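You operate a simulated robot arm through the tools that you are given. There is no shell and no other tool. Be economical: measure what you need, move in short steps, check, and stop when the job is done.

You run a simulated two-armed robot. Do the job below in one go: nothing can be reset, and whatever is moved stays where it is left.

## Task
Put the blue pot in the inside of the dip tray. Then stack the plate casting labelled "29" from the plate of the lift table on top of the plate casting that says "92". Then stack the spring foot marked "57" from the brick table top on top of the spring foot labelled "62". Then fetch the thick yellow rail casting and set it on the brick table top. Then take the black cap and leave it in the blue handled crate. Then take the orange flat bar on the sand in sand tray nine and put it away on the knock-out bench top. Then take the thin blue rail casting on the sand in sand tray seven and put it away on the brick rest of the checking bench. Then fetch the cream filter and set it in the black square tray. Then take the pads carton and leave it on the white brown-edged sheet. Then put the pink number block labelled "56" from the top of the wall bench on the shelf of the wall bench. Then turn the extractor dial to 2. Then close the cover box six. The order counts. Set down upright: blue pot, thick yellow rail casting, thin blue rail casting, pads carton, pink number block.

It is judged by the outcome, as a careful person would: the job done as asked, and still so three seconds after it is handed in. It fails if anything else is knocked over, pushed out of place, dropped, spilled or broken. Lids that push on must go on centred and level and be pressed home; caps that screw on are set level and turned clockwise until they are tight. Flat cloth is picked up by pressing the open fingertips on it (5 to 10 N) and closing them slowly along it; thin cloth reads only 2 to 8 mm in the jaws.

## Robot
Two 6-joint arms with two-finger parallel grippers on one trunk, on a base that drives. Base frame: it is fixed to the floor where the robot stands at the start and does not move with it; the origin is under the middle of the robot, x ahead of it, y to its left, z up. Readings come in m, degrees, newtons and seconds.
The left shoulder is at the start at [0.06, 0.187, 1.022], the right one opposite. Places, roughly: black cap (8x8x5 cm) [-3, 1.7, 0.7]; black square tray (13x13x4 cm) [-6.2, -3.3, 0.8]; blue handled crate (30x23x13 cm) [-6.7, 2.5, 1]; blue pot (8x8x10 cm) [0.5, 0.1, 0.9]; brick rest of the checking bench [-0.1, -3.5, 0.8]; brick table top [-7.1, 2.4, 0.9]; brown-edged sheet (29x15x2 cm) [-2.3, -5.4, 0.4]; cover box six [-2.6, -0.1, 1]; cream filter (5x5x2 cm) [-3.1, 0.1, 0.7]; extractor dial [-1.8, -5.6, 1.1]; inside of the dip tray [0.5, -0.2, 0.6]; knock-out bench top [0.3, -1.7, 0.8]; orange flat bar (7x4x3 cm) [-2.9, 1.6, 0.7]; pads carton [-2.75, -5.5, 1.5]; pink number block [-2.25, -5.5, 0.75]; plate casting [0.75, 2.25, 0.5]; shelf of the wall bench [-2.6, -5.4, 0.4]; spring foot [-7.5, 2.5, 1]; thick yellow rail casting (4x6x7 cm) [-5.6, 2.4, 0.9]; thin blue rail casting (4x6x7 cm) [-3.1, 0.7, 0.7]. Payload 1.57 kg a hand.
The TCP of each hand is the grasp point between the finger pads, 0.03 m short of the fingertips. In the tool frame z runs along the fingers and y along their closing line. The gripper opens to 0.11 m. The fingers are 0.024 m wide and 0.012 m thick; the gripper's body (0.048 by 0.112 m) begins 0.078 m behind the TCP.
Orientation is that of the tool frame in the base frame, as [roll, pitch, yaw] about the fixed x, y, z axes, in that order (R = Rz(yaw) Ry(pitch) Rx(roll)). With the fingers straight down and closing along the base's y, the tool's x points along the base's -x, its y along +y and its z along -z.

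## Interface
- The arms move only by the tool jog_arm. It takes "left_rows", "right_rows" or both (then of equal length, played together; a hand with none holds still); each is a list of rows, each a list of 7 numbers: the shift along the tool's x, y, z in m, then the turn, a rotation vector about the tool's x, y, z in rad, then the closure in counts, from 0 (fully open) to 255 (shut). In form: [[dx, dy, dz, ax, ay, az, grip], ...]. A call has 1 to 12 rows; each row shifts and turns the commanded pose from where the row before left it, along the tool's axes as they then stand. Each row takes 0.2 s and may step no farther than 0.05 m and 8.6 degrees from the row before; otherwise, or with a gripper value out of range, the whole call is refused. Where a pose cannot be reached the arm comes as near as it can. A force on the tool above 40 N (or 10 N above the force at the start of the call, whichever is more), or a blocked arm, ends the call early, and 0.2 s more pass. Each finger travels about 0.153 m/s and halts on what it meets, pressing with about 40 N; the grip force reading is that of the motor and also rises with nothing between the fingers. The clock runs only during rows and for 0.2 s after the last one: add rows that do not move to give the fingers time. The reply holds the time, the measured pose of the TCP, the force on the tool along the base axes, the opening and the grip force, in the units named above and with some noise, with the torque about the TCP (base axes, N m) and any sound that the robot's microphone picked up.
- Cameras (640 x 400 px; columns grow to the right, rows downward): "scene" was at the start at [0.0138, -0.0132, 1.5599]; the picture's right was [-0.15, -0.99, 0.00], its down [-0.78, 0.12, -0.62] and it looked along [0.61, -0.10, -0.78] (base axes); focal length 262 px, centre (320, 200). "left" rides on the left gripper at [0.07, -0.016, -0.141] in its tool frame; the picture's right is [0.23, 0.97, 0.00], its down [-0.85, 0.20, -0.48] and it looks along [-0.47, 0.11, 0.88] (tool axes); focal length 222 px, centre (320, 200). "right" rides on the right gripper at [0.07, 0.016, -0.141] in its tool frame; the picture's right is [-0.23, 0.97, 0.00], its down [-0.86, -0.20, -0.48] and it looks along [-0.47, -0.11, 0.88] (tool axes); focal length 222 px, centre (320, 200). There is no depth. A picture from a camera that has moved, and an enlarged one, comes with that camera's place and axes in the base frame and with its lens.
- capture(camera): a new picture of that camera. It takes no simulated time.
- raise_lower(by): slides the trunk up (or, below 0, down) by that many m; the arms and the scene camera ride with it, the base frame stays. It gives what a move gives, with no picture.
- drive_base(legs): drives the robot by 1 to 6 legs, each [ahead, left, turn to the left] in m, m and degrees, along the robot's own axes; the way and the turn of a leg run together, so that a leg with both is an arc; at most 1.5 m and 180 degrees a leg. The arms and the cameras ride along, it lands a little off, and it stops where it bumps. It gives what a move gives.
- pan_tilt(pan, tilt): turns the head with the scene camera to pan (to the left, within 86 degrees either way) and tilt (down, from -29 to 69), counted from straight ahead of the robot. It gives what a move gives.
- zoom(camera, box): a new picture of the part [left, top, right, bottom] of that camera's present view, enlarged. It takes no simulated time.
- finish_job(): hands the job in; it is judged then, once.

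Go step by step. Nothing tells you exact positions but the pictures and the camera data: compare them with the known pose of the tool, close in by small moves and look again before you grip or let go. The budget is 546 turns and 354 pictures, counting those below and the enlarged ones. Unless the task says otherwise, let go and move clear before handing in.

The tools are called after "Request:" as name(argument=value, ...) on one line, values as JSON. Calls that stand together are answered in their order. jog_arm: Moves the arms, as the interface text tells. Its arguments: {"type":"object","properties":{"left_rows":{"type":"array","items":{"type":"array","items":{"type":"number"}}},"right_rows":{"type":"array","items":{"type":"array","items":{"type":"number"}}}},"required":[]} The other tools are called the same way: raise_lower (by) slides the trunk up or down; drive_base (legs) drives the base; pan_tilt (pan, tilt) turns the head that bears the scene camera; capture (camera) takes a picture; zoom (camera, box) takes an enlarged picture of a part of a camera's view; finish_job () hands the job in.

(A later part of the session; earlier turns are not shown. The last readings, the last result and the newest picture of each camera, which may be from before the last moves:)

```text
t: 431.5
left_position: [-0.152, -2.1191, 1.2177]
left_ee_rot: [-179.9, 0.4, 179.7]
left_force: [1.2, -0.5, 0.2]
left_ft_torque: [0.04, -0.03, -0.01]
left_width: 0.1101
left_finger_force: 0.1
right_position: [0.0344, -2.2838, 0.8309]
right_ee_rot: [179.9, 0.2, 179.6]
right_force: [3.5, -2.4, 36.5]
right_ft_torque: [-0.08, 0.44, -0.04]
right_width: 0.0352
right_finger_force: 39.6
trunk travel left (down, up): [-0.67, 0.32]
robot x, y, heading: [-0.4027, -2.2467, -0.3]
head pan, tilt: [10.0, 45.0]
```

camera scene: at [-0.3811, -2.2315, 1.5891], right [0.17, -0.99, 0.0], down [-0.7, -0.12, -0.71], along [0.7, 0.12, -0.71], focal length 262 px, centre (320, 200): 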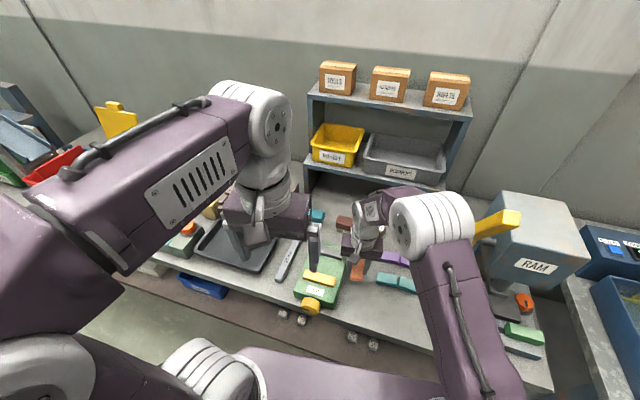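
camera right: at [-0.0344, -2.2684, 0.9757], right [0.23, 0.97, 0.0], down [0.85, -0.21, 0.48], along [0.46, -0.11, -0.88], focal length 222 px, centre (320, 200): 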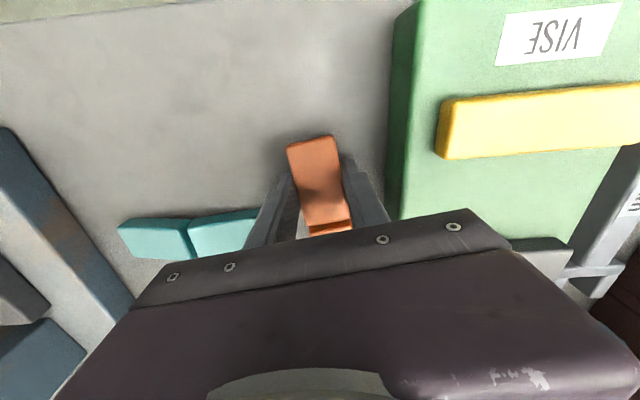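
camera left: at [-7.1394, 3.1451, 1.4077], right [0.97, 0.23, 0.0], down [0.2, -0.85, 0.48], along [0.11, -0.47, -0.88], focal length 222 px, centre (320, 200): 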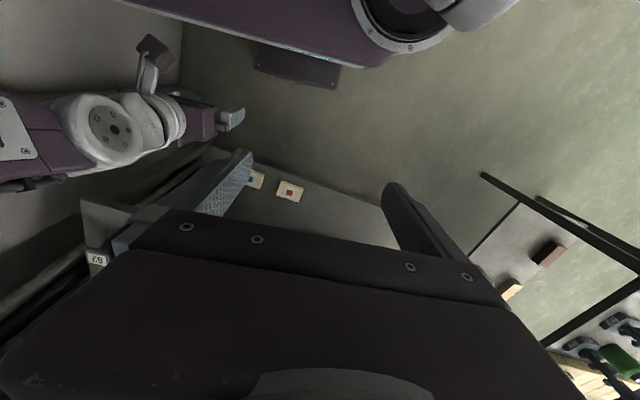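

Request:
jog_arm(right_rows=[[0, 0, -0.002, 0, 0, 0, 190], [0, 0, 0, 0, 0, 0, 165], [0, 0, 0, 0, 0, 0, 145], [0, 0, 0, 0, 0, 0, 145], [0, 0, -0.03, 0, 0, 0, 145], [0, 0, -0.05, 0, 0, 0, 145], [0, 0, -0.05, 0, 0, 0, 145], [0, 0, -0.04, 0, 0, 0, 145], [0, 0, 0, 0, 0, 0, 145]])

Request:
capture(camera="right")

```text
t: 433.5
left_position: [-0.1477, -2.1195, 1.2162]
left_ee_rot: [-179.9, 0.4, 179.7]
left_force: [0.4, -1.2, 0.2]
left_ft_torque: [-0.01, -0.01, -0.04]
left_width: 0.11
left_finger_force: 0.0
right_position: [0.0357, -2.2847, 0.9998]
right_ee_rot: [179.9, 0.0, 179.6]
right_force: [-1.0, -0.7, 0.3]
right_ft_torque: [0.0, 0.01, -0.01]
right_width: 0.0474
right_finger_force: 0.0
trunk travel left (down, up): [-0.67, 0.32]
robot x, y, heading: [-0.3999, -2.2424, -0.2]
head pan, tilt: [10.0, 45.0]
```

```text
182 pictures are left
camera right: at [-0.0333, -2.2689, 1.1404], right [0.23, 0.97, 0.0], down [0.85, -0.21, 0.48], along [0.46, -0.11, -0.88], focal length 222 px, centre (320, 200)
```

right: 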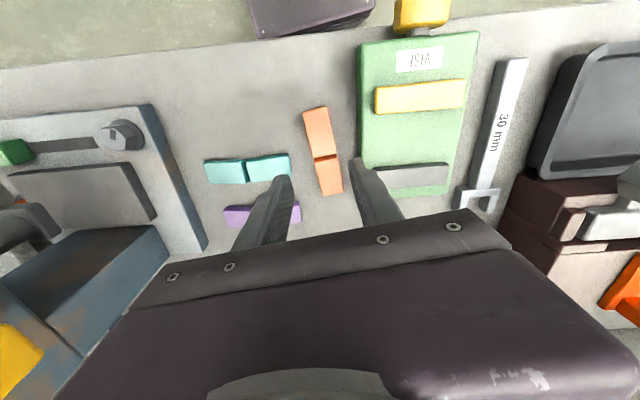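

Request:
jog_arm(right_rows=[[0.05, 0, 0, 0, 0, 0, 0], [0.05, 0, 0, 0, 0, 0, 0], [0.05, 0, 0, 0, 0, 0, 0]])

Request:
drive_base(legs=[[-0.3, 0, 0.2], [0, 1.4, 0], [0, 1.4, 0], [0, 1.4, 0], [0, 0.85, 0]])

```text
t: 434.3
left_position: [-0.15, -2.1182, 1.2167]
left_ee_rot: [-180.0, 0.3, 179.8]
left_force: [0.2, -0.7, 0.3]
left_ft_torque: [0.0, -0.05, 0.01]
left_width: 0.1099
left_finger_force: 0.0
right_position: [-0.1191, -2.2837, 0.9997]
right_ee_rot: [179.9, 0.0, 179.6]
right_force: [-0.1, 0.6, 0.3]
right_ft_torque: [-0.02, 0.02, 0.04]
right_width: 0.1098
right_finger_force: 0.1
trunk travel left (down, up): [-0.67, 0.32]
robot x, y, heading: [-0.3996, -2.2419, -0.1]
head pan, tilt: [10.0, 45.0]
```

```text
t: 460.1
left_position: [-0.448, 2.9078, 1.2166]
left_ee_rot: [-179.9, 0.3, -179.6]
left_force: [-0.6, -0.5, 1.3]
left_ft_torque: [-0.01, -0.01, 0.0]
left_width: 0.1101
left_finger_force: 0.0
right_position: [-0.4151, 2.7439, 0.9994]
right_ee_rot: [179.9, 0.0, -179.7]
right_force: [0.5, -0.9, -0.2]
right_ft_torque: [-0.02, 0.04, 0.0]
right_width: 0.1101
right_finger_force: 0.1
trunk travel left (down, up): [-0.67, 0.32]
robot x, y, heading: [-0.7017, 2.7782, 0.3]
head pan, tilt: [10.0, 45.0]
```

Request:
drive_base(legs=[[-1.2, 0, 0], [-1.2, 0, 0], [-0.8, 0, 0], [0, -1.4, 0], [0, -0.6, 0]])

Request:
pan_tilt(pan=0, tilt=42)

Request:
capture(camera="scene")

```text
t: 485.3
left_position: [-3.686, 0.9188, 1.2178]
left_ee_rot: [-180.0, 0.4, 178.6]
left_force: [-0.4, -0.6, -0.2]
left_ft_torque: [0.02, -0.01, -0.01]
left_width: 0.1099
left_finger_force: 0.1
right_position: [-3.6564, 0.7545, 0.9991]
right_ee_rot: [-180.0, -0.1, 178.6]
right_force: [-0.2, 0.2, 0.3]
right_ft_torque: [0.01, 0.01, -0.02]
right_width: 0.1101
right_finger_force: 0.2
trunk travel left (down, up): [-0.67, 0.32]
robot x, y, heading: [-3.9386, 0.7949, -1.0]
head pan, tilt: [10.0, 45.0]
```

```text
t: 486.0
left_position: [-3.6855, 0.9189, 1.2179]
left_ee_rot: [-179.9, 0.3, 178.5]
left_force: [0.0, -0.8, -0.3]
left_ft_torque: [0.03, 0.01, -0.01]
left_width: 0.1101
left_finger_force: 0.0
right_position: [-3.6572, 0.7533, 0.999]
right_ee_rot: [179.9, -0.1, 178.6]
right_force: [0.0, 0.1, 0.0]
right_ft_torque: [-0.03, 0.01, 0.04]
right_width: 0.1101
right_finger_force: 0.1
trunk travel left (down, up): [-0.67, 0.32]
robot x, y, heading: [-3.9371, 0.7996, -1.2]
head pan, tilt: [0.0, 42.0]
```

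```text
181 pictures are left
camera scene: at [-3.9163, 0.7961, 1.5934], right [-0.02, -1.0, 0.0], down [-0.67, 0.01, -0.74], along [0.74, -0.02, -0.67], focal length 262 px, centre (320, 200)
```

scene: 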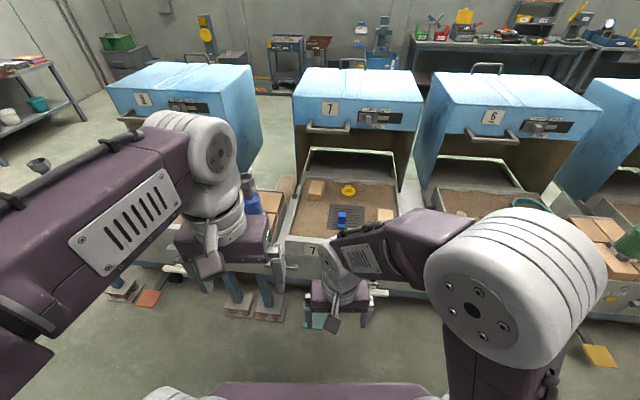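

Request:
zoom(camera="scene", box=[280, 160, 420, 260])

```text
4.00 times, centred on (350, 210) of scene
camera zoom: at [-3.9163, 0.7961, 1.5934], right [-0.02, -1.0, 0.0], down [-0.67, 0.01, -0.74], along [0.74, -0.02, -0.67], focal length 1047 px, centre (200, 160)
```

zoom: 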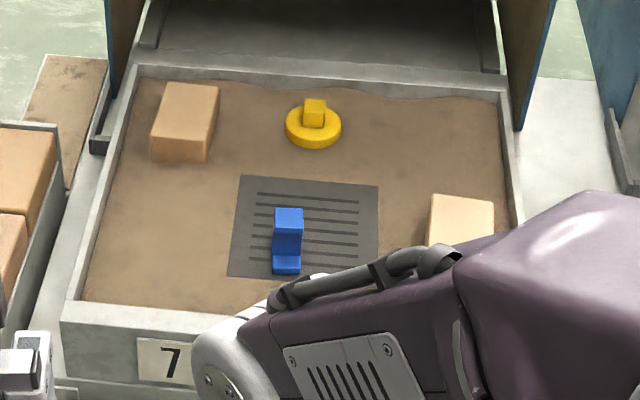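

Request:
drive_base(legs=[[0.34, -0.02, 1.1]])

Request:
capture(camera="right")

```text
t: 488.3
left_position: [-3.3466, 0.9002, 1.2176]
left_ee_rot: [-179.9, 0.3, 180.0]
left_force: [-0.1, -0.1, -0.6]
left_ft_torque: [0.0, -0.03, 0.01]
left_width: 0.11
left_finger_force: 0.1
right_position: [-3.3136, 0.7364, 0.9992]
right_ee_rot: [179.9, -0.1, 179.9]
right_force: [0.3, -0.7, 0.2]
right_ft_torque: [-0.02, 0.0, 0.0]
right_width: 0.11
right_finger_force: 0.1
trunk travel left (down, up): [-0.67, 0.32]
robot x, y, heading: [-3.5974, 0.7752, 0.1]
head pan, tilt: [0.0, 42.0]
```

```text
179 pictures are left
camera right: at [-3.3819, 0.7522, 1.1404], right [0.23, 0.97, 0.0], down [0.85, -0.2, 0.48], along [0.47, -0.11, -0.88], focal length 222 px, centre (320, 200)
```

right: 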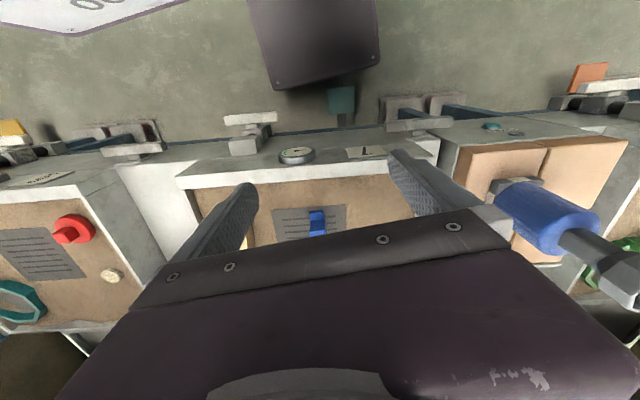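

Request:
jog_arm(right_rows=[[-0.045, -0.02, 0, 0, 0, 0, 0], [-0.045, -0.02, 0, 0, 0, 0, 0], [-0.045, 0, 0.02, 0, 0, 0, 0], [0, 0, 0.05, 0, 0, 0, 0], [0, 0, 0, 0, 0, 0, 0]])

Request:
capture(camera="right")

Request:
capture(camera="scene")

```text
t: 489.5
left_position: [-3.3458, 0.8997, 1.2167]
left_ee_rot: [-179.9, 0.4, 179.8]
left_force: [0.3, -0.4, 0.8]
left_ft_torque: [0.02, -0.01, -0.01]
left_width: 0.1099
left_finger_force: 0.1
right_position: [-3.1786, 0.6949, 0.9283]
right_ee_rot: [179.9, 0.1, 179.9]
right_force: [-0.2, -0.6, 0.3]
right_ft_torque: [-0.03, 0.01, 0.01]
right_width: 0.11
right_finger_force: 0.1
trunk travel left (down, up): [-0.67, 0.32]
robot x, y, heading: [-3.5967, 0.777, -0.0]
head pan, tilt: [0.0, 42.0]
```

```text
178 pictures are left
camera right: at [-3.2468, 0.711, 1.0687], right [0.23, 0.97, 0.0], down [0.85, -0.2, 0.48], along [0.47, -0.11, -0.88], focal length 222 px, centre (320, 200)
```

right: 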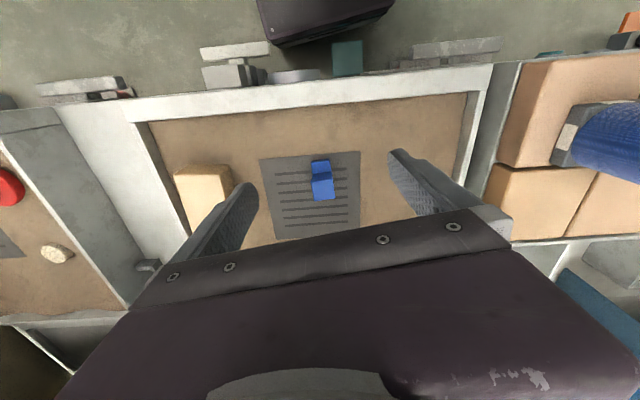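

```text
177 pictures are left
camera scene: at [-3.5746, 0.7728, 1.5934], right [0.0, -1.0, 0.0], down [-0.67, 0.0, -0.74], along [0.74, 0.0, -0.67], focal length 262 px, centre (320, 200)
```

scene: 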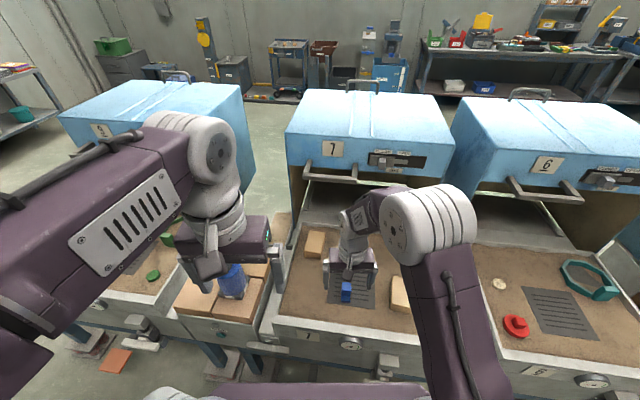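

Request:
jog_arm(right_rows=[[-0.045, -0.008, 0, 0, 0, 0, 80], [-0.017, -0.002, 0.03, 0, 0, 0, 80], [0, 0, 0.04, 0, 0, 0, 80], [0, 0, 0.03, 0, 0, 0, 80], [0, 0, 0, 0, 0, 0, 80]])

Request:
capture(camera="right")

Request:
zoom(camera="scene", box=[290, 220, 430, 340])

```text
t: 490.7
left_position: [-3.3457, 0.9018, 1.2175]
left_ee_rot: [-179.9, 0.4, 179.9]
left_force: [-0.3, 0.5, -0.2]
left_ft_torque: [0.0, -0.01, 0.0]
left_width: 0.1101
left_finger_force: 0.1
right_position: [-3.115, 0.6848, 0.827]
right_ee_rot: [179.9, 0.0, 179.9]
right_force: [-1.4, -0.3, -0.3]
right_ft_torque: [-0.01, -0.02, -0.01]
right_width: 0.0755
right_finger_force: 0.0
trunk travel left (down, up): [-0.67, 0.32]
robot x, y, heading: [-3.5955, 0.7788, -0.3]
head pan, tilt: [0.0, 42.0]
```

```text
176 pictures are left
camera right: at [-3.185, 0.7017, 0.969], right [0.23, 0.97, 0.0], down [0.85, -0.2, 0.48], along [0.47, -0.11, -0.88], focal length 222 px, centre (320, 200)
```

right: 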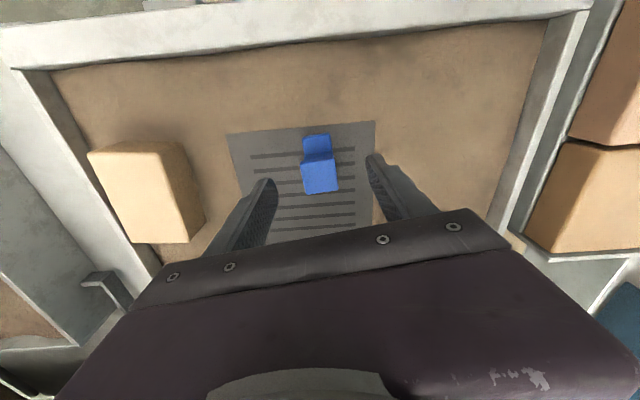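

```text
3.33 times, centred on (360, 280) of scene
camera zoom: at [-3.5745, 0.7731, 1.5934], right [0.0, -1.0, 0.0], down [-0.67, 0.0, -0.74], along [0.74, 0.0, -0.67], focal length 872 px, centre (187, -67)
```

zoom: 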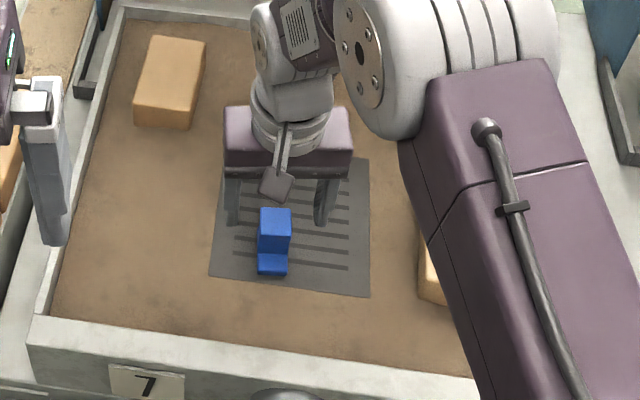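

Request:
jog_arm(right_rows=[[-0.002, 0, 0.035, 0, 0, 0, 80], [0, 0, 0.03, 0, 0, 0, 80], [0, 0, 0, 0, 0, 0, 120], [0, 0, 0, 0, 0, 0, 170], [0, 0, 0, 0, 0, 0, 200], [0, 0, 0, 0, 0, 0, 200]])

Request:
capture(camera="right")

```text
t: 492.1
left_position: [-3.3465, 0.9007, 1.2168]
left_ee_rot: [-179.9, 0.3, 179.9]
left_force: [0.2, -1.0, -0.7]
left_ft_torque: [0.01, 0.0, 0.0]
left_width: 0.1099
left_finger_force: 0.1
right_position: [-3.1135, 0.686, 0.7643]
right_ee_rot: [179.9, 0.0, 179.9]
right_force: [0.0, -0.2, 0.1]
right_ft_torque: [-0.03, -0.01, -0.02]
right_width: 0.0315
right_finger_force: 40.5
trunk travel left (down, up): [-0.67, 0.32]
robot x, y, heading: [-3.5935, 0.7736, 0.1]
head pan, tilt: [0.0, 42.0]
```

```text
174 pictures are left
camera right: at [-3.1829, 0.7014, 0.9048], right [0.23, 0.97, 0.0], down [0.85, -0.2, 0.48], along [0.47, -0.11, -0.88], focal length 222 px, centre (320, 200)
```

right: 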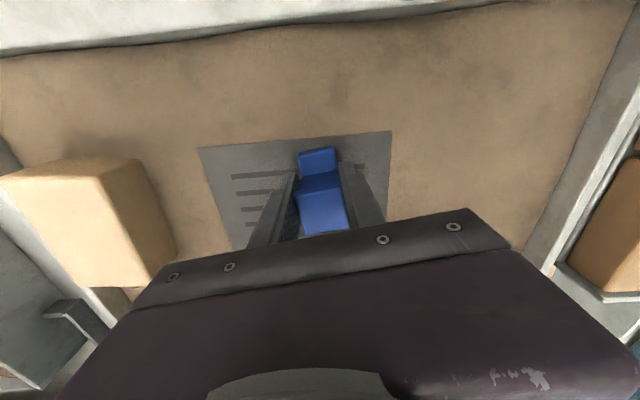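

Request:
jog_arm(right_rows=[[0, 0, -0.05, 0, 0, 0, 200], [0, 0, -0.05, 0, 0, 0, 200], [0, 0, -0.05, 0, 0, 0, 200], [0, 0, -0.05, 0, 0, 0, 200], [0.05, 0, 0, 0, 0, 0, 200], [0.05, 0, 0, 0, 0, 0, 200], [0.05, 0, 0, 0, 0, 0, 200], [0, 0, 0, 0, 0, 0, 200]])

Request:
capture(camera="right")

Request:
drive_base(legs=[[-0.4, 0, 0], [0, 1.1, 0], [0, 0.95, 0], [1.2, 0, 0], [1.2, 0, 0], [0.9, 0, 0]])

```text
t: 493.9
left_position: [-3.3449, 0.9, 1.2175]
left_ee_rot: [-179.9, 0.2, 179.9]
left_force: [-0.9, 0.5, -0.1]
left_ft_torque: [0.02, 0.04, 0.01]
left_width: 0.1099
left_finger_force: 0.1
right_position: [-3.2635, 0.6865, 0.9657]
right_ee_rot: [180.0, 0.0, 179.8]
right_force: [1.3, 0.1, -2.0]
right_ft_torque: [0.0, 0.03, -0.06]
right_width: 0.0319
right_finger_force: 40.3
trunk travel left (down, up): [-0.67, 0.32]
robot x, y, heading: [-3.5952, 0.7739, -0.2]
head pan, tilt: [0.0, 42.0]
```

```text
173 pictures are left
camera right: at [-3.3315, 0.702, 1.1064], right [0.23, 0.97, 0.0], down [0.85, -0.2, 0.48], along [0.47, -0.11, -0.88], focal length 222 px, centre (320, 200)
```

right: 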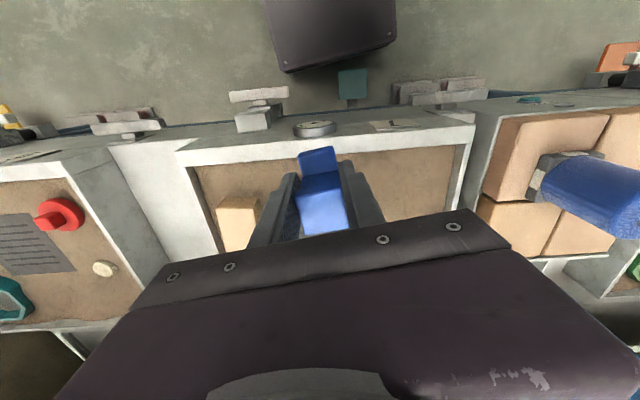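

```text
t: 522.0
left_position: [-0.4268, 2.9333, 1.2172]
left_ee_rot: [-179.8, 0.2, 179.1]
left_force: [0.7, 0.6, 0.1]
left_ft_torque: [0.0, 0.0, 0.02]
left_width: 0.1099
left_finger_force: 0.1
right_position: [-0.3477, 2.7185, 0.9659]
right_ee_rot: [179.9, 0.0, 179.1]
right_force: [0.2, -0.1, -0.6]
right_ft_torque: [-0.02, 0.01, -0.03]
right_width: 0.0317
right_finger_force: 39.4
trunk travel left (down, up): [-0.67, 0.32]
robot x, y, heading: [-0.6789, 2.8095, -0.9]
head pan, tilt: [0.0, 42.0]
```

Request:
drive_base(legs=[[-0.35, -1.4, 0.9], [0, -1.4, 0], [0, -1.4, 0], [0, -1.3, 0], [0, -0.6, 0]])

Request:
pan_tilt(pan=0, tilt=32)

Request:
capture(camera="scene")

```text
t: 551.7
left_position: [-0.6585, -3.2138, 1.2167]
left_ee_rot: [-179.9, 0.3, -177.6]
left_force: [0.3, 0.0, 0.1]
left_ft_torque: [0.0, 0.01, -0.03]
left_width: 0.1099
left_finger_force: 0.0
right_position: [-0.5677, -3.4242, 0.9664]
right_ee_rot: [179.9, 0.0, -177.6]
right_force: [0.2, -0.1, -1.9]
right_ft_torque: [0.02, 0.03, -0.01]
right_width: 0.0318
right_finger_force: 39.9
trunk travel left (down, up): [-0.67, 0.32]
robot x, y, heading: [-0.9049, -3.3521, 2.8]
head pan, tilt: [0.0, 42.0]
```

```text
t: 552.5
left_position: [-0.66, -3.2134, 1.2173]
left_ee_rot: [-179.9, 0.3, -177.6]
left_force: [0.2, -0.2, 0.5]
left_ft_torque: [-0.03, 0.01, 0.0]
left_width: 0.11
left_finger_force: 0.0
right_position: [-0.5677, -3.4256, 0.9676]
right_ee_rot: [179.9, 0.0, -177.8]
right_force: [0.0, -0.3, -1.0]
right_ft_torque: [-0.01, -0.02, 0.01]
right_width: 0.0314
right_finger_force: 40.0
trunk travel left (down, up): [-0.67, 0.32]
robot x, y, heading: [-0.9066, -3.3519, 2.5]
head pan, tilt: [0.0, 32.0]
```

```text
172 pictures are left
camera scene: at [-0.8753, -3.3518, 1.6085], right [0.04, -1.0, 0.0], down [-0.53, -0.02, -0.85], along [0.85, 0.04, -0.53], focal length 262 px, centre (320, 200)
```

scene: 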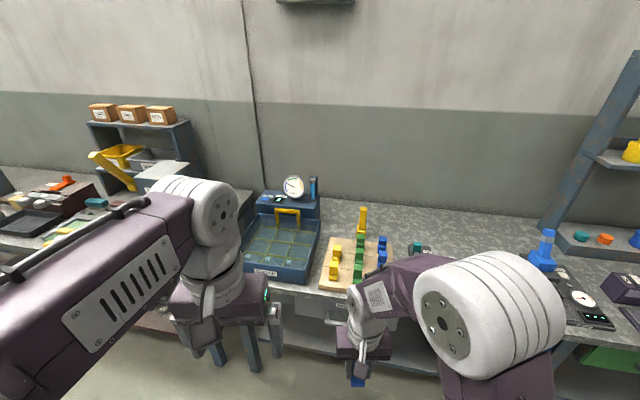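

Request:
zoom(camera="scene", box=[230, 170, 450, 310])

```text
2.86 times, centred on (340, 240) of scene
camera zoom: at [-0.8753, -3.3518, 1.6085], right [0.04, -1.0, 0.0], down [-0.53, -0.02, -0.85], along [0.85, 0.04, -0.53], focal length 748 px, centre (263, 86)
```

zoom: 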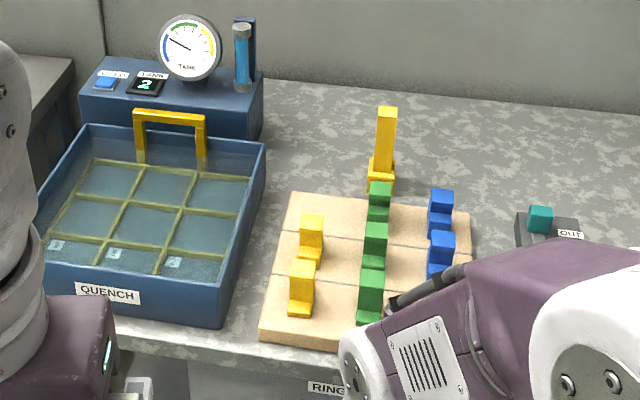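

Request:
drive_base(legs=[[0, -0.1, -2.6], [0.26, 0, 0]])

Request:
capture(camera="right")

Request:
capture(camera="scene")

```text
t: 555.1
left_position: [-0.3897, -3.3274, 1.2178]
left_ee_rot: [-179.9, 0.4, 179.7]
left_force: [-0.6, 0.0, -1.2]
left_ft_torque: [-0.02, 0.0, -0.02]
left_width: 0.1098
left_finger_force: 0.0
right_position: [-0.3084, -3.5439, 0.9655]
right_ee_rot: [179.9, 0.0, 179.6]
right_force: [0.4, -0.3, -1.9]
right_ft_torque: [-0.02, -0.01, 0.01]
right_width: 0.0315
right_finger_force: 40.0
trunk travel left (down, up): [-0.67, 0.32]
robot x, y, heading: [-0.6393, -3.4512, -0.1]
head pan, tilt: [0.0, 32.0]
```

```text
170 pictures are left
camera right: at [-0.3776, -3.5265, 1.1067], right [0.23, 0.97, 0.0], down [0.85, -0.21, 0.48], along [0.47, -0.11, -0.88], focal length 222 px, centre (320, 200)
```

right: 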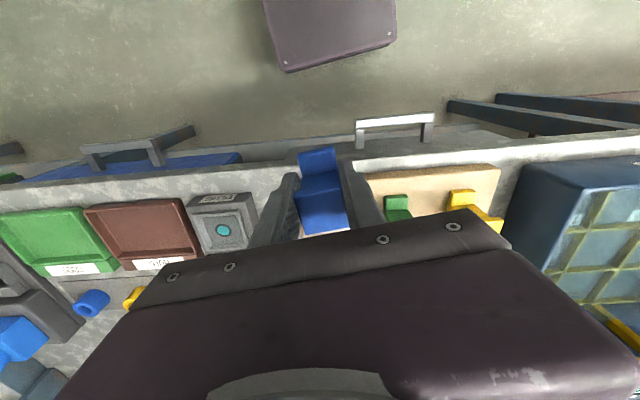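

```text
169 pictures are left
camera scene: at [-0.6135, -3.4544, 1.6086], right [0.0, -1.0, 0.0], down [-0.53, 0.0, -0.85], along [0.85, 0.0, -0.53], focal length 262 px, centre (320, 200)
```

scene: 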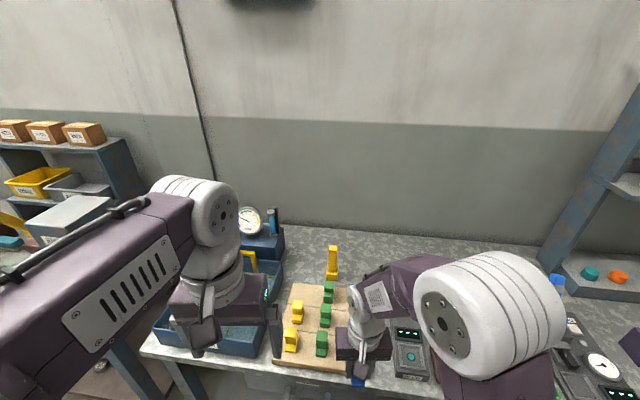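

Request:
zoom(camera="left", box=[0, 50, 320, 300])

```text
1.60 times, centred on (160, 175) of left
camera zoom: at [-0.4607, -3.3435, 1.3583], right [-0.22, 0.98, 0.0], down [0.85, 0.19, 0.48], along [0.47, 0.1, -0.88], focal length 355 px, centre (576, 240)
```

zoom: 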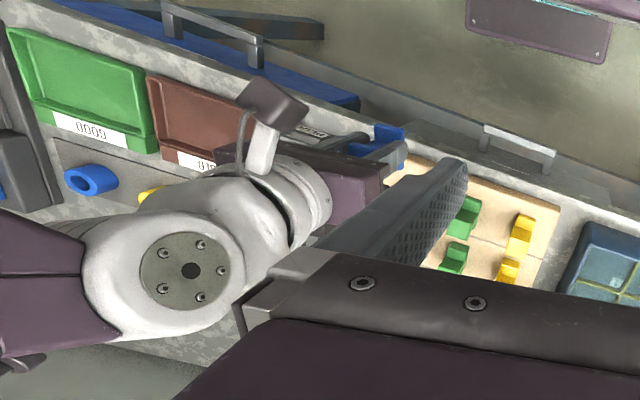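

Request:
jog_arm(right_rows=[[-0.045, -0.006, 0, 0, 0, 0, 200], [-0.045, -0.005, 0, 0, 0, 0, 200], [-0.023, 0, 0, 0, 0, 0, 200], [0, 0, 0.02, 0, 0, 0, 200], [0, 0, 0, 0, 0, 0, 200]])

Request:
capture(camera="right")

Request:
zoom(camera="scene", box=[270, 220, 430, 400])

```text
t: 556.3
left_position: [-0.3908, -3.3275, 1.2175]
left_ee_rot: [-179.9, 0.3, 179.6]
left_force: [0.2, 0.4, -1.1]
left_ft_torque: [-0.01, -0.03, 0.03]
left_width: 0.1103
left_finger_force: 0.0
right_position: [-0.1941, -3.5555, 0.9453]
right_ee_rot: [179.9, 0.1, 179.6]
right_force: [-0.3, 0.2, -0.7]
right_ft_torque: [0.0, -0.03, -0.03]
right_width: 0.0315
right_finger_force: 40.2
trunk travel left (down, up): [-0.67, 0.32]
robot x, y, heading: [-0.6369, -3.4568, -0.2]
head pan, tilt: [0.0, 32.0]
```

```text
167 pictures are left
camera right: at [-0.2629, -3.5388, 1.086], right [0.23, 0.97, 0.0], down [0.85, -0.21, 0.48], along [0.46, -0.11, -0.88], focal length 222 px, centre (320, 200)
```

right: 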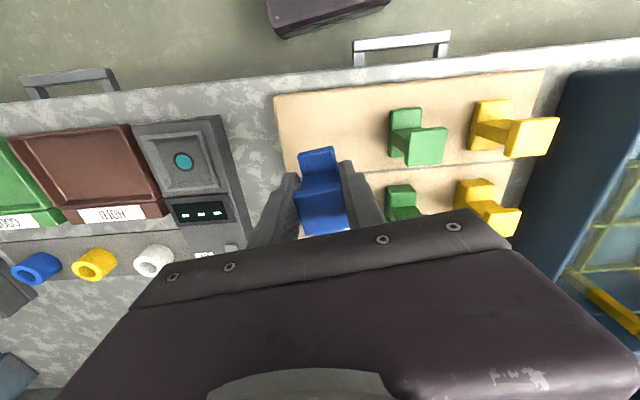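

```text
2.22 times, centred on (350, 310) of scene
camera zoom: at [-0.6126, -3.4546, 1.6085], right [0.0, -1.0, 0.0], down [-0.53, 0.0, -0.85], along [0.85, 0.0, -0.53], focal length 582 px, centre (253, -44)
```

zoom: 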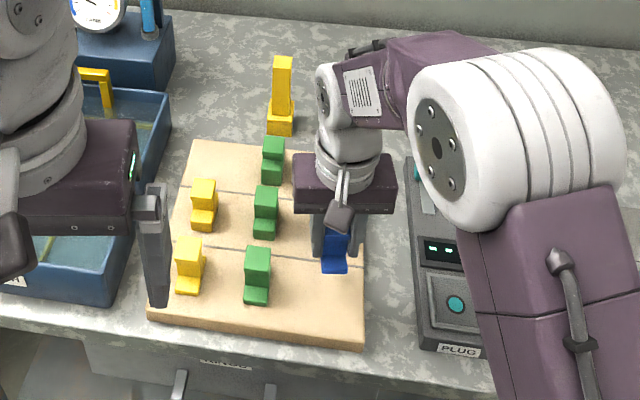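

Request:
jog_arm(right_rows=[[0.003, 0, 0.03, 0, 0, 0, 200], [0, 0, 0.015, 0, 0, 0, 200], [0, 0, 0, 0, 0, 0, 200]])

Request:
jog_arm(right_rows=[[0, 0, 0.006, 0, 0, 0, 200], [0, 0, 0.004, 0, 0, 0, 200], [0, 0, 0, 0, 0, 0, 200]])

Request:
zoom(camera="scene", box=[270, 220, 430, 400])

```text
t: 557.1
left_position: [-0.3911, -3.3277, 1.2179]
left_ee_rot: [-179.9, 0.1, 179.7]
left_force: [0.0, 0.5, 0.9]
left_ft_torque: [-0.02, -0.04, 0.02]
left_width: 0.1099
left_finger_force: 0.0
right_position: [-0.1986, -3.5546, 0.9006]
right_ee_rot: [179.9, 0.0, 179.5]
right_force: [-0.4, 0.0, -1.0]
right_ft_torque: [0.05, -0.01, -0.01]
right_width: 0.0316
right_finger_force: 39.9
trunk travel left (down, up): [-0.67, 0.32]
robot x, y, heading: [-0.6413, -3.4559, -0.2]
head pan, tilt: [0.0, 32.0]
```

```text
t: 557.9
left_position: [-0.389, -3.3272, 1.2173]
left_ee_rot: [-179.9, 0.4, 179.7]
left_force: [-0.2, 0.4, -0.3]
left_ft_torque: [-0.05, 0.03, 0.0]
left_width: 0.1101
left_finger_force: 0.0
right_position: [-0.1984, -3.5548, 0.8912]
right_ee_rot: [179.9, 0.0, 179.5]
right_force: [0.3, -0.3, -1.8]
right_ft_torque: [0.01, 0.03, -0.02]
right_width: 0.0318
right_finger_force: 39.9
trunk travel left (down, up): [-0.67, 0.32]
robot x, y, heading: [-0.6414, -3.4533, -0.3]
head pan, tilt: [0.0, 32.0]
```

```text
2.22 times, centred on (350, 310) of scene
camera zoom: at [-0.6125, -3.4546, 1.6085], right [0.0, -1.0, 0.0], down [-0.53, 0.0, -0.85], along [0.85, 0.0, -0.53], focal length 582 px, centre (253, -44)
```

zoom: 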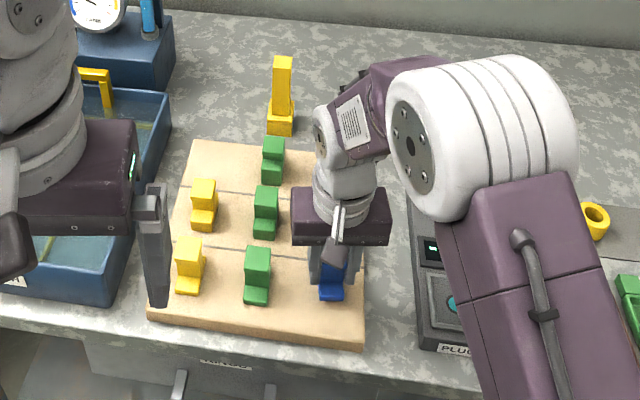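

Aligned with its row. I lower in small steps to contact.

Request:
jog_arm(right_rows=[[0, 0, 0.005, 0, 0, 0, 200], [0, 0, 0, 0, 0, 0, 200]])

Request:
jog_arm(right_rows=[[0, 0, 0.003, 0, 0, 0, 200], [0, 0, 0, 0, 0, 0, 200]])

```text
t: 558.5
left_position: [-0.3898, -3.3284, 1.2172]
left_ee_rot: [-179.9, 0.3, 179.5]
left_force: [-0.2, -0.1, 1.1]
left_ft_torque: [0.03, -0.04, 0.0]
left_width: 0.1101
left_finger_force: 0.1
right_position: [-0.1986, -3.5551, 0.8861]
right_ee_rot: [179.9, 0.0, 179.6]
right_force: [1.3, 0.2, -1.5]
right_ft_torque: [0.02, 0.02, 0.01]
right_width: 0.0315
right_finger_force: 40.1
trunk travel left (down, up): [-0.67, 0.32]
robot x, y, heading: [-0.6428, -3.4535, -0.2]
head pan, tilt: [0.0, 32.0]
```

```text
t: 559.1
left_position: [-0.3906, -3.3283, 1.2181]
left_ee_rot: [-179.9, 0.3, 179.6]
left_force: [-0.8, 0.3, 0.7]
left_ft_torque: [0.03, -0.01, -0.01]
left_width: 0.1103
left_finger_force: 0.0
right_position: [-0.1978, -3.555, 0.8832]
right_ee_rot: [179.9, -0.1, 179.6]
right_force: [0.9, 1.0, -1.4]
right_ft_torque: [0.01, 0.01, 0.0]
right_width: 0.0319
right_finger_force: 40.3
trunk travel left (down, up): [-0.67, 0.32]
robot x, y, heading: [-0.6443, -3.4495, -0.2]
head pan, tilt: [0.0, 32.0]
```

Request:
jog_arm(right_rows=[[0, 0, 0.003, 0, 0, 0, 200], [0, 0, 0, 0, 0, 0, 200]])

Request:
jog_arm(right_rows=[[0, 0, 0.002, 0, 0, 0, 200], [0, 0, 0, 0, 0, 0, 200]])

```text
t: 559.7
left_position: [-0.3903, -3.3271, 1.2162]
left_ee_rot: [-179.9, 0.3, 179.6]
left_force: [-0.1, 0.0, -0.6]
left_ft_torque: [-0.02, 0.02, -0.02]
left_width: 0.1104
left_finger_force: 0.1
right_position: [-0.1979, -3.5535, 0.8794]
right_ee_rot: [180.0, 0.0, 179.6]
right_force: [0.9, -0.4, -0.8]
right_ft_torque: [-0.01, 0.0, -0.01]
right_width: 0.0318
right_finger_force: 39.9
trunk travel left (down, up): [-0.67, 0.32]
robot x, y, heading: [-0.644, -3.4545, -0.5]
head pan, tilt: [0.0, 32.0]
```

```text
t: 560.3
left_position: [-0.3918, -3.3289, 1.2183]
left_ee_rot: [-179.9, 0.4, 179.6]
left_force: [-0.8, -0.1, 0.0]
left_ft_torque: [-0.01, 0.02, 0.0]
left_width: 0.1102
left_finger_force: 0.1
right_position: [-0.1988, -3.5542, 0.8784]
right_ee_rot: [179.9, 0.2, 179.6]
right_force: [2.8, -3.0, 15.2]
right_ft_torque: [-0.22, 0.25, 0.03]
right_width: 0.0314
right_finger_force: 39.9
trunk travel left (down, up): [-0.67, 0.32]
robot x, y, heading: [-0.6442, -3.4509, -0.3]
head pan, tilt: [0.0, 32.0]
```

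Request:
jog_arm(right_rows=[[0, 0, -0.001, 0, 0, 0, 200], [0, 0, 0, 0, 0, 0, 170], [0, 0, 0, 0, 0, 0, 140], [0, 0, 0, 0, 0, 0, 140], [0, 0, -0.04, 0, 0, 0, 140], [0, 0, -0.05, 0, 0, 0, 140], [0, 0, -0.04, 0, 0, 0, 140], [0, 0, 0, 0, 0, 0, 140]])

Request:
capture(camera="right")

```text
t: 562.1
left_position: [-0.3903, -3.3271, 1.2181]
left_ee_rot: [-179.9, 0.2, 179.6]
left_force: [0.9, -0.2, -0.6]
left_ft_torque: [0.0, -0.04, 0.03]
left_width: 0.1098
left_finger_force: 0.0
right_position: [-0.1971, -3.553, 1.0103]
right_ee_rot: [179.9, 0.1, 179.6]
right_force: [0.3, 0.4, 0.0]
right_ft_torque: [-0.01, 0.01, -0.01]
right_width: 0.0496
right_finger_force: 0.1
trunk travel left (down, up): [-0.67, 0.32]
robot x, y, heading: [-0.6421, -3.4549, -0.4]
head pan, tilt: [0.0, 32.0]
```

```text
164 pictures are left
camera right: at [-0.266, -3.5374, 1.1515], right [0.23, 0.97, 0.0], down [0.85, -0.21, 0.48], along [0.46, -0.11, -0.88], focal length 222 px, centre (320, 200)
```

right: 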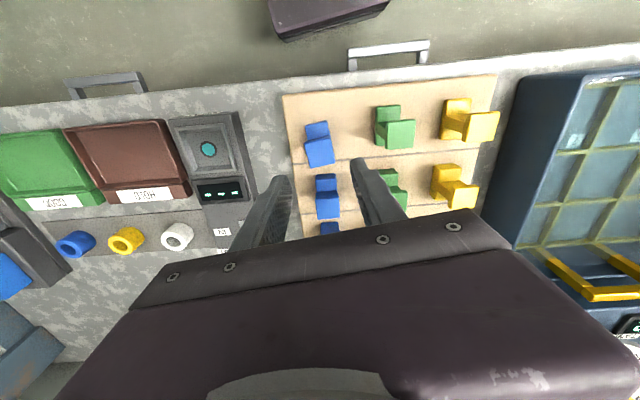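

Request:
jog_arm(right_rows=[[0.05, 0, 0, 0, 0, 0, 0], [0.05, 0, 0, 0, 0, 0, 0], [0.03, 0, 0, 0, 0, 0, 0]])

Request:
drive_base(legs=[[-0.5, 0, 0], [0, 0, 100]])

Request:
pan_tilt(pan=60, tilt=20)

Request:
capture(camera="scene")

```text
t: 562.9
left_position: [-0.3907, -3.3274, 1.217]
left_ee_rot: [-179.9, 0.2, 179.6]
left_force: [0.4, 0.0, -0.2]
left_ft_torque: [-0.02, 0.0, -0.02]
left_width: 0.1099
left_finger_force: 0.0
right_position: [-0.328, -3.5528, 1.008]
right_ee_rot: [179.9, 0.0, 179.6]
right_force: [0.4, 0.1, 0.0]
right_ft_torque: [0.02, -0.01, 0.03]
right_width: 0.1101
right_finger_force: 0.0
trunk travel left (down, up): [-0.67, 0.32]
robot x, y, heading: [-0.6415, -3.4572, -0.4]
head pan, tilt: [0.0, 32.0]
```

```text
t: 570.0
left_position: [-1.3101, -3.2256, 1.218]
left_ee_rot: [-179.9, 0.3, -80.2]
left_force: [0.1, -0.2, -0.3]
left_ft_torque: [0.01, 0.0, 0.03]
left_width: 0.1102
left_finger_force: 0.0
right_position: [-1.0997, -3.1252, 1.0096]
right_ee_rot: [179.9, 0.0, -80.1]
right_force: [0.6, 0.0, -0.4]
right_ft_torque: [0.02, -0.02, 0.01]
right_width: 0.1102
right_finger_force: 0.1
trunk travel left (down, up): [-0.67, 0.32]
robot x, y, heading: [-1.1432, -3.4511, 100.2]
head pan, tilt: [0.0, 32.0]
```

```text
t: 571.3
left_position: [-1.3108, -3.2259, 1.2174]
left_ee_rot: [-180.0, 0.3, -80.3]
left_force: [-0.7, 0.0, 0.4]
left_ft_torque: [0.0, 0.0, -0.01]
left_width: 0.11
left_finger_force: 0.2
right_position: [-1.0978, -3.1242, 1.0076]
right_ee_rot: [179.9, 0.0, -80.3]
right_force: [-0.1, -0.6, 0.4]
right_ft_torque: [0.0, -0.03, 0.02]
right_width: 0.1098
right_finger_force: 0.1
trunk travel left (down, up): [-0.67, 0.32]
robot x, y, heading: [-1.1415, -3.4461, 100.1]
head pan, tilt: [60.0, 20.0]
```

```text
163 pictures are left
camera scene: at [-1.2196, -3.4796, 1.6277], right [0.34, 0.94, 0.0], down [0.32, -0.12, -0.94], along [-0.88, 0.32, -0.34], focal length 262 px, centre (320, 200)
```

scene: 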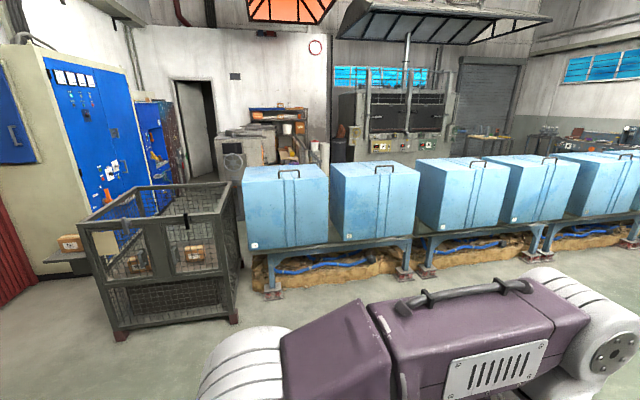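

Request:
drive_base(legs=[[0, 0, -100], [0, 1.45, 0], [0, 1.45, 0], [0, 1.45, 0], [0, 1.45, 0], [0, 0.45, 0]])

```text
t: 605.7
left_position: [-0.8744, 2.9771, 1.2168]
left_ee_rot: [-180.0, 0.2, 179.4]
left_force: [-0.1, -0.2, -0.3]
left_ft_torque: [-0.01, 0.01, 0.0]
left_width: 0.1099
left_finger_force: 0.1
right_position: [-0.8129, 2.7509, 1.0097]
right_ee_rot: [179.9, 0.0, 179.5]
right_force: [0.1, -0.6, 0.0]
right_ft_torque: [0.01, 0.02, -0.02]
right_width: 0.1102
right_finger_force: 0.0
trunk travel left (down, up): [-0.67, 0.32]
robot x, y, heading: [-1.1286, 2.8539, -0.8]
head pan, tilt: [60.0, 20.0]
```

Request:
drive_base(legs=[[-1.4, 0, 0.8], [-1.4, 0, 0], [0, -1.4, 0], [0, -1.25, 0]])

Request:
pan_tilt(pan=0, tilt=42)

Request:
capture(camera="scene")

```text
t: 632.0
left_position: [-3.7019, 0.2856, 1.2177]
left_ee_rot: [-180.0, 0.3, 179.5]
left_force: [-0.7, -0.5, 0.0]
left_ft_torque: [0.02, 0.02, -0.01]
left_width: 0.1099
left_finger_force: 0.1
right_position: [-3.639, 0.059, 1.0084]
right_ee_rot: [179.9, 0.1, 179.6]
right_force: [0.1, -0.4, 0.1]
right_ft_torque: [-0.01, -0.02, -0.01]
right_width: 0.1103
right_finger_force: 0.0
trunk travel left (down, up): [-0.67, 0.32]
robot x, y, heading: [-3.9524, 0.1576, -0.1]
head pan, tilt: [60.0, 20.0]
```

```text
t: 633.3
left_position: [-3.7021, 0.2855, 1.2169]
left_ee_rot: [-179.9, 0.2, 179.6]
left_force: [0.3, 0.7, 0.4]
left_ft_torque: [0.0, 0.0, -0.01]
left_width: 0.11
left_finger_force: 0.0
right_position: [-3.6392, 0.0594, 1.0086]
right_ee_rot: [179.8, 0.0, 179.6]
right_force: [-0.2, -0.8, 0.1]
right_ft_torque: [0.01, 0.04, 0.01]
right_width: 0.1096
right_finger_force: 0.1
trunk travel left (down, up): [-0.67, 0.32]
robot x, y, heading: [-3.9516, 0.1575, 0.1]
head pan, tilt: [0.0, 42.0]
```

```text
162 pictures are left
camera scene: at [-3.9306, 0.1581, 1.5934], right [0.0, -1.0, 0.0], down [-0.67, 0.0, -0.74], along [0.74, 0.0, -0.67], focal length 262 px, centre (320, 200)
```

scene: 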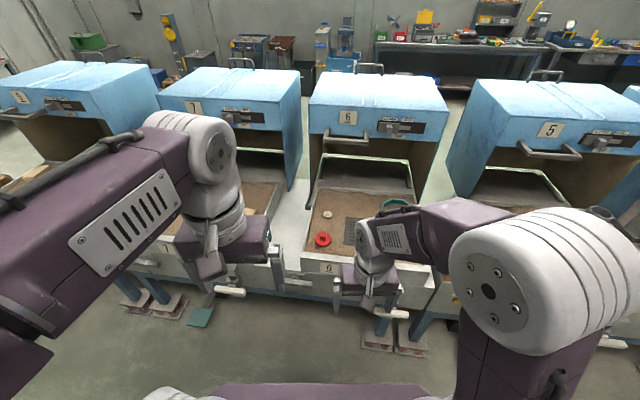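

Request:
capture(camera="right")

Request:
zoom(camera="scene", box=[290, 60, 480, 280])

```text
161 pictures are left
camera right: at [-3.7077, 0.0751, 1.1498], right [0.23, 0.97, 0.0], down [0.85, -0.21, 0.48], along [0.47, -0.11, -0.88], focal length 222 px, centre (320, 200)
```

right: 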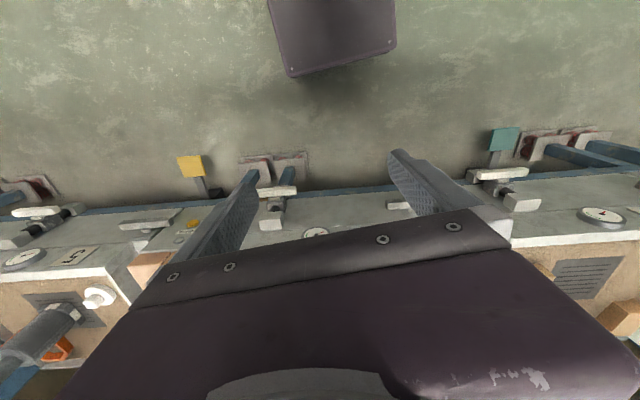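

```text
1.82 times, centred on (385, 170) of scene
camera zoom: at [-3.9306, 0.1581, 1.5934], right [0.0, -1.0, 0.0], down [-0.67, 0.0, -0.74], along [0.74, 0.0, -0.67], focal length 476 px, centre (202, 254)
```

zoom: 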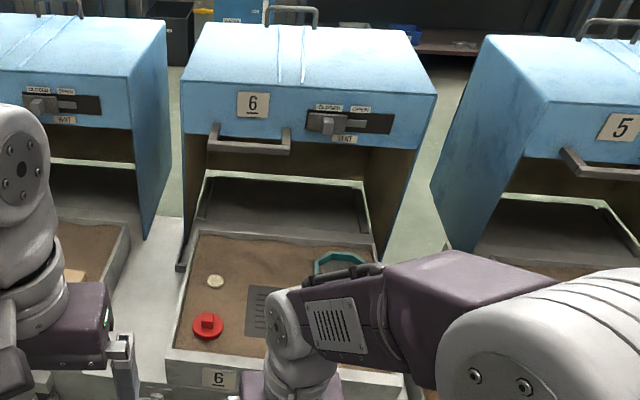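

Request:
drive_base(legs=[[0.37, 0.05, 0]])

Request:
capture(camera="right")

```text
t: 635.7
left_position: [-3.3314, 0.3348, 1.2169]
left_ee_rot: [-179.9, 0.3, 180.0]
left_force: [0.3, 0.5, -0.7]
left_ft_torque: [-0.01, -0.03, 0.0]
left_width: 0.1098
left_finger_force: 0.1
right_position: [-3.2678, 0.1088, 1.0087]
right_ee_rot: [180.0, 0.0, 179.9]
right_force: [0.1, 0.2, 0.3]
right_ft_torque: [0.02, 0.01, -0.03]
right_width: 0.1101
right_finger_force: 0.0
trunk travel left (down, up): [-0.67, 0.32]
robot x, y, heading: [-3.5822, 0.2064, 0.2]
head pan, tilt: [0.0, 42.0]
```

```text
159 pictures are left
camera right: at [-3.3365, 0.1252, 1.15], right [0.23, 0.97, 0.0], down [0.85, -0.2, 0.48], along [0.47, -0.11, -0.88], focal length 222 px, centre (320, 200)
```

right: 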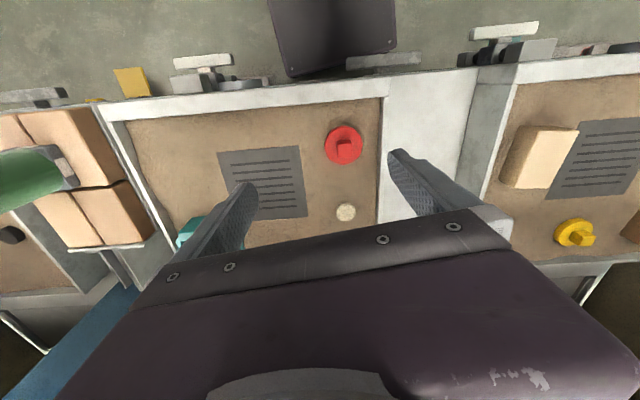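

Request:
jog_arm(right_rows=[[-0.05, 0, 0, 0, 0, 0, 0], [-0.05, 0, 0, 0, 0, 0, 0], [-0.05, 0.006, 0, 0, 0, 0, 0], [-0.04, 0.006, 0.025, 0, 0, 0, 0], [0, 0, 0.05, 0, 0, 0, 0], [0, 0, 0.05, 0, 0, 0, 0], [0, 0, 0, 0, 0, 0, 0]])

Request:
capture(camera="right")

```text
refused: row 3 steps farther than a row can; nothing moved
```

```text
158 pictures are left
camera right: at [-3.3365, 0.1252, 1.15], right [0.23, 0.97, 0.0], down [0.85, -0.2, 0.48], along [0.47, -0.11, -0.88], focal length 222 px, centre (320, 200)
```

right: 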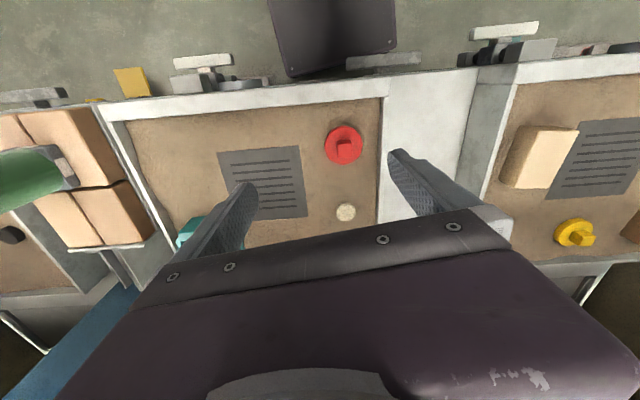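

Request:
jog_arm(right_rows=[[-0.045, 0, 0, 0, 0, 0, 0], [-0.045, 0, 0, 0, 0, 0, 0], [-0.045, 0.006, 0, 0, 0, 0, 0], [-0.045, 0.006, 0, 0, 0, 0, 0], [-0.02, 0, 0.04, 0, 0, 0, 0], [0, 0, 0.05, 0, 0, 0, 0], [0, 0, 0.04, 0, 0, 0, 0], [0, 0, 0, 0, 0, 0, 0]])

Request:
capture(camera="right")

```text
t: 637.5
left_position: [-3.332, 0.3354, 1.218]
left_ee_rot: [-179.9, 0.3, 179.9]
left_force: [0.1, -1.0, -0.3]
left_ft_torque: [0.04, 0.0, 0.03]
left_width: 0.11
left_finger_force: 0.0
right_position: [-3.0654, 0.1237, 0.8791]
right_ee_rot: [-180.0, 0.1, 179.9]
right_force: [-0.3, 0.2, -0.2]
right_ft_torque: [-0.01, 0.0, 0.01]
right_width: 0.1101
right_finger_force: 0.1
trunk travel left (down, up): [-0.67, 0.32]
robot x, y, heading: [-3.5835, 0.2101, 0.1]
head pan, tilt: [0.0, 42.0]
```

```text
157 pictures are left
camera right: at [-3.1353, 0.1387, 1.0199], right [0.23, 0.97, 0.0], down [0.85, -0.2, 0.48], along [0.47, -0.11, -0.88], focal length 222 px, centre (320, 200)
```

right: 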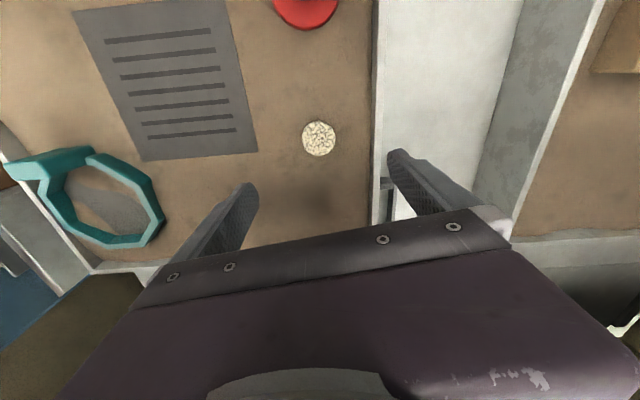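

Request:
jog_arm(right_rows=[[-0.001, 0, 0.045, 0, 0, 0, 95], [0, 0, 0.045, 0, 0, 0, 95], [0, 0, 0.025, 0, 0, 0, 95], [0, 0, 0, 0, 0, 0, 95]])

Request:
zoom(camera="right", box=[220, 80, 420, 240])

```text
t: 638.5
left_position: [-3.3314, 0.3351, 1.2176]
left_ee_rot: [-179.9, 0.2, 180.0]
left_force: [0.7, 0.7, -0.1]
left_ft_torque: [-0.02, -0.02, 0.0]
left_width: 0.1099
left_finger_force: 0.1
right_position: [-3.0651, 0.1226, 0.7628]
right_ee_rot: [179.9, 0.0, 179.9]
right_force: [-1.4, 0.7, -0.2]
right_ft_torque: [-0.02, -0.01, -0.01]
right_width: 0.069
right_finger_force: 0.1
trunk travel left (down, up): [-0.67, 0.32]
robot x, y, heading: [-3.5825, 0.2095, -0.1]
head pan, tilt: [0.0, 42.0]
```

```text
2.50 times, centred on (320, 160) of right
camera zoom: at [-3.1338, 0.1377, 0.9044], right [0.23, 0.97, 0.0], down [0.86, -0.2, 0.48], along [0.47, -0.11, -0.88], focal length 555 px, centre (320, 300)
```

zoom: 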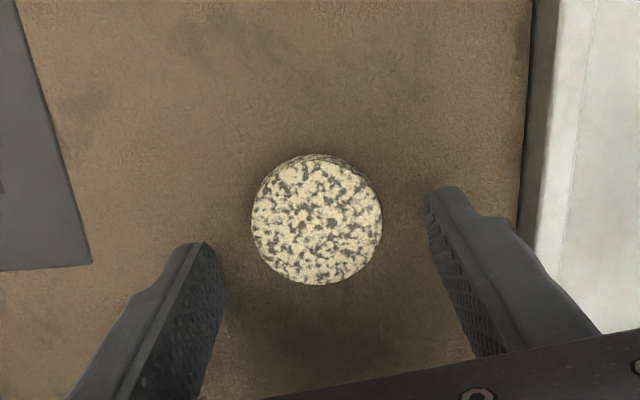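

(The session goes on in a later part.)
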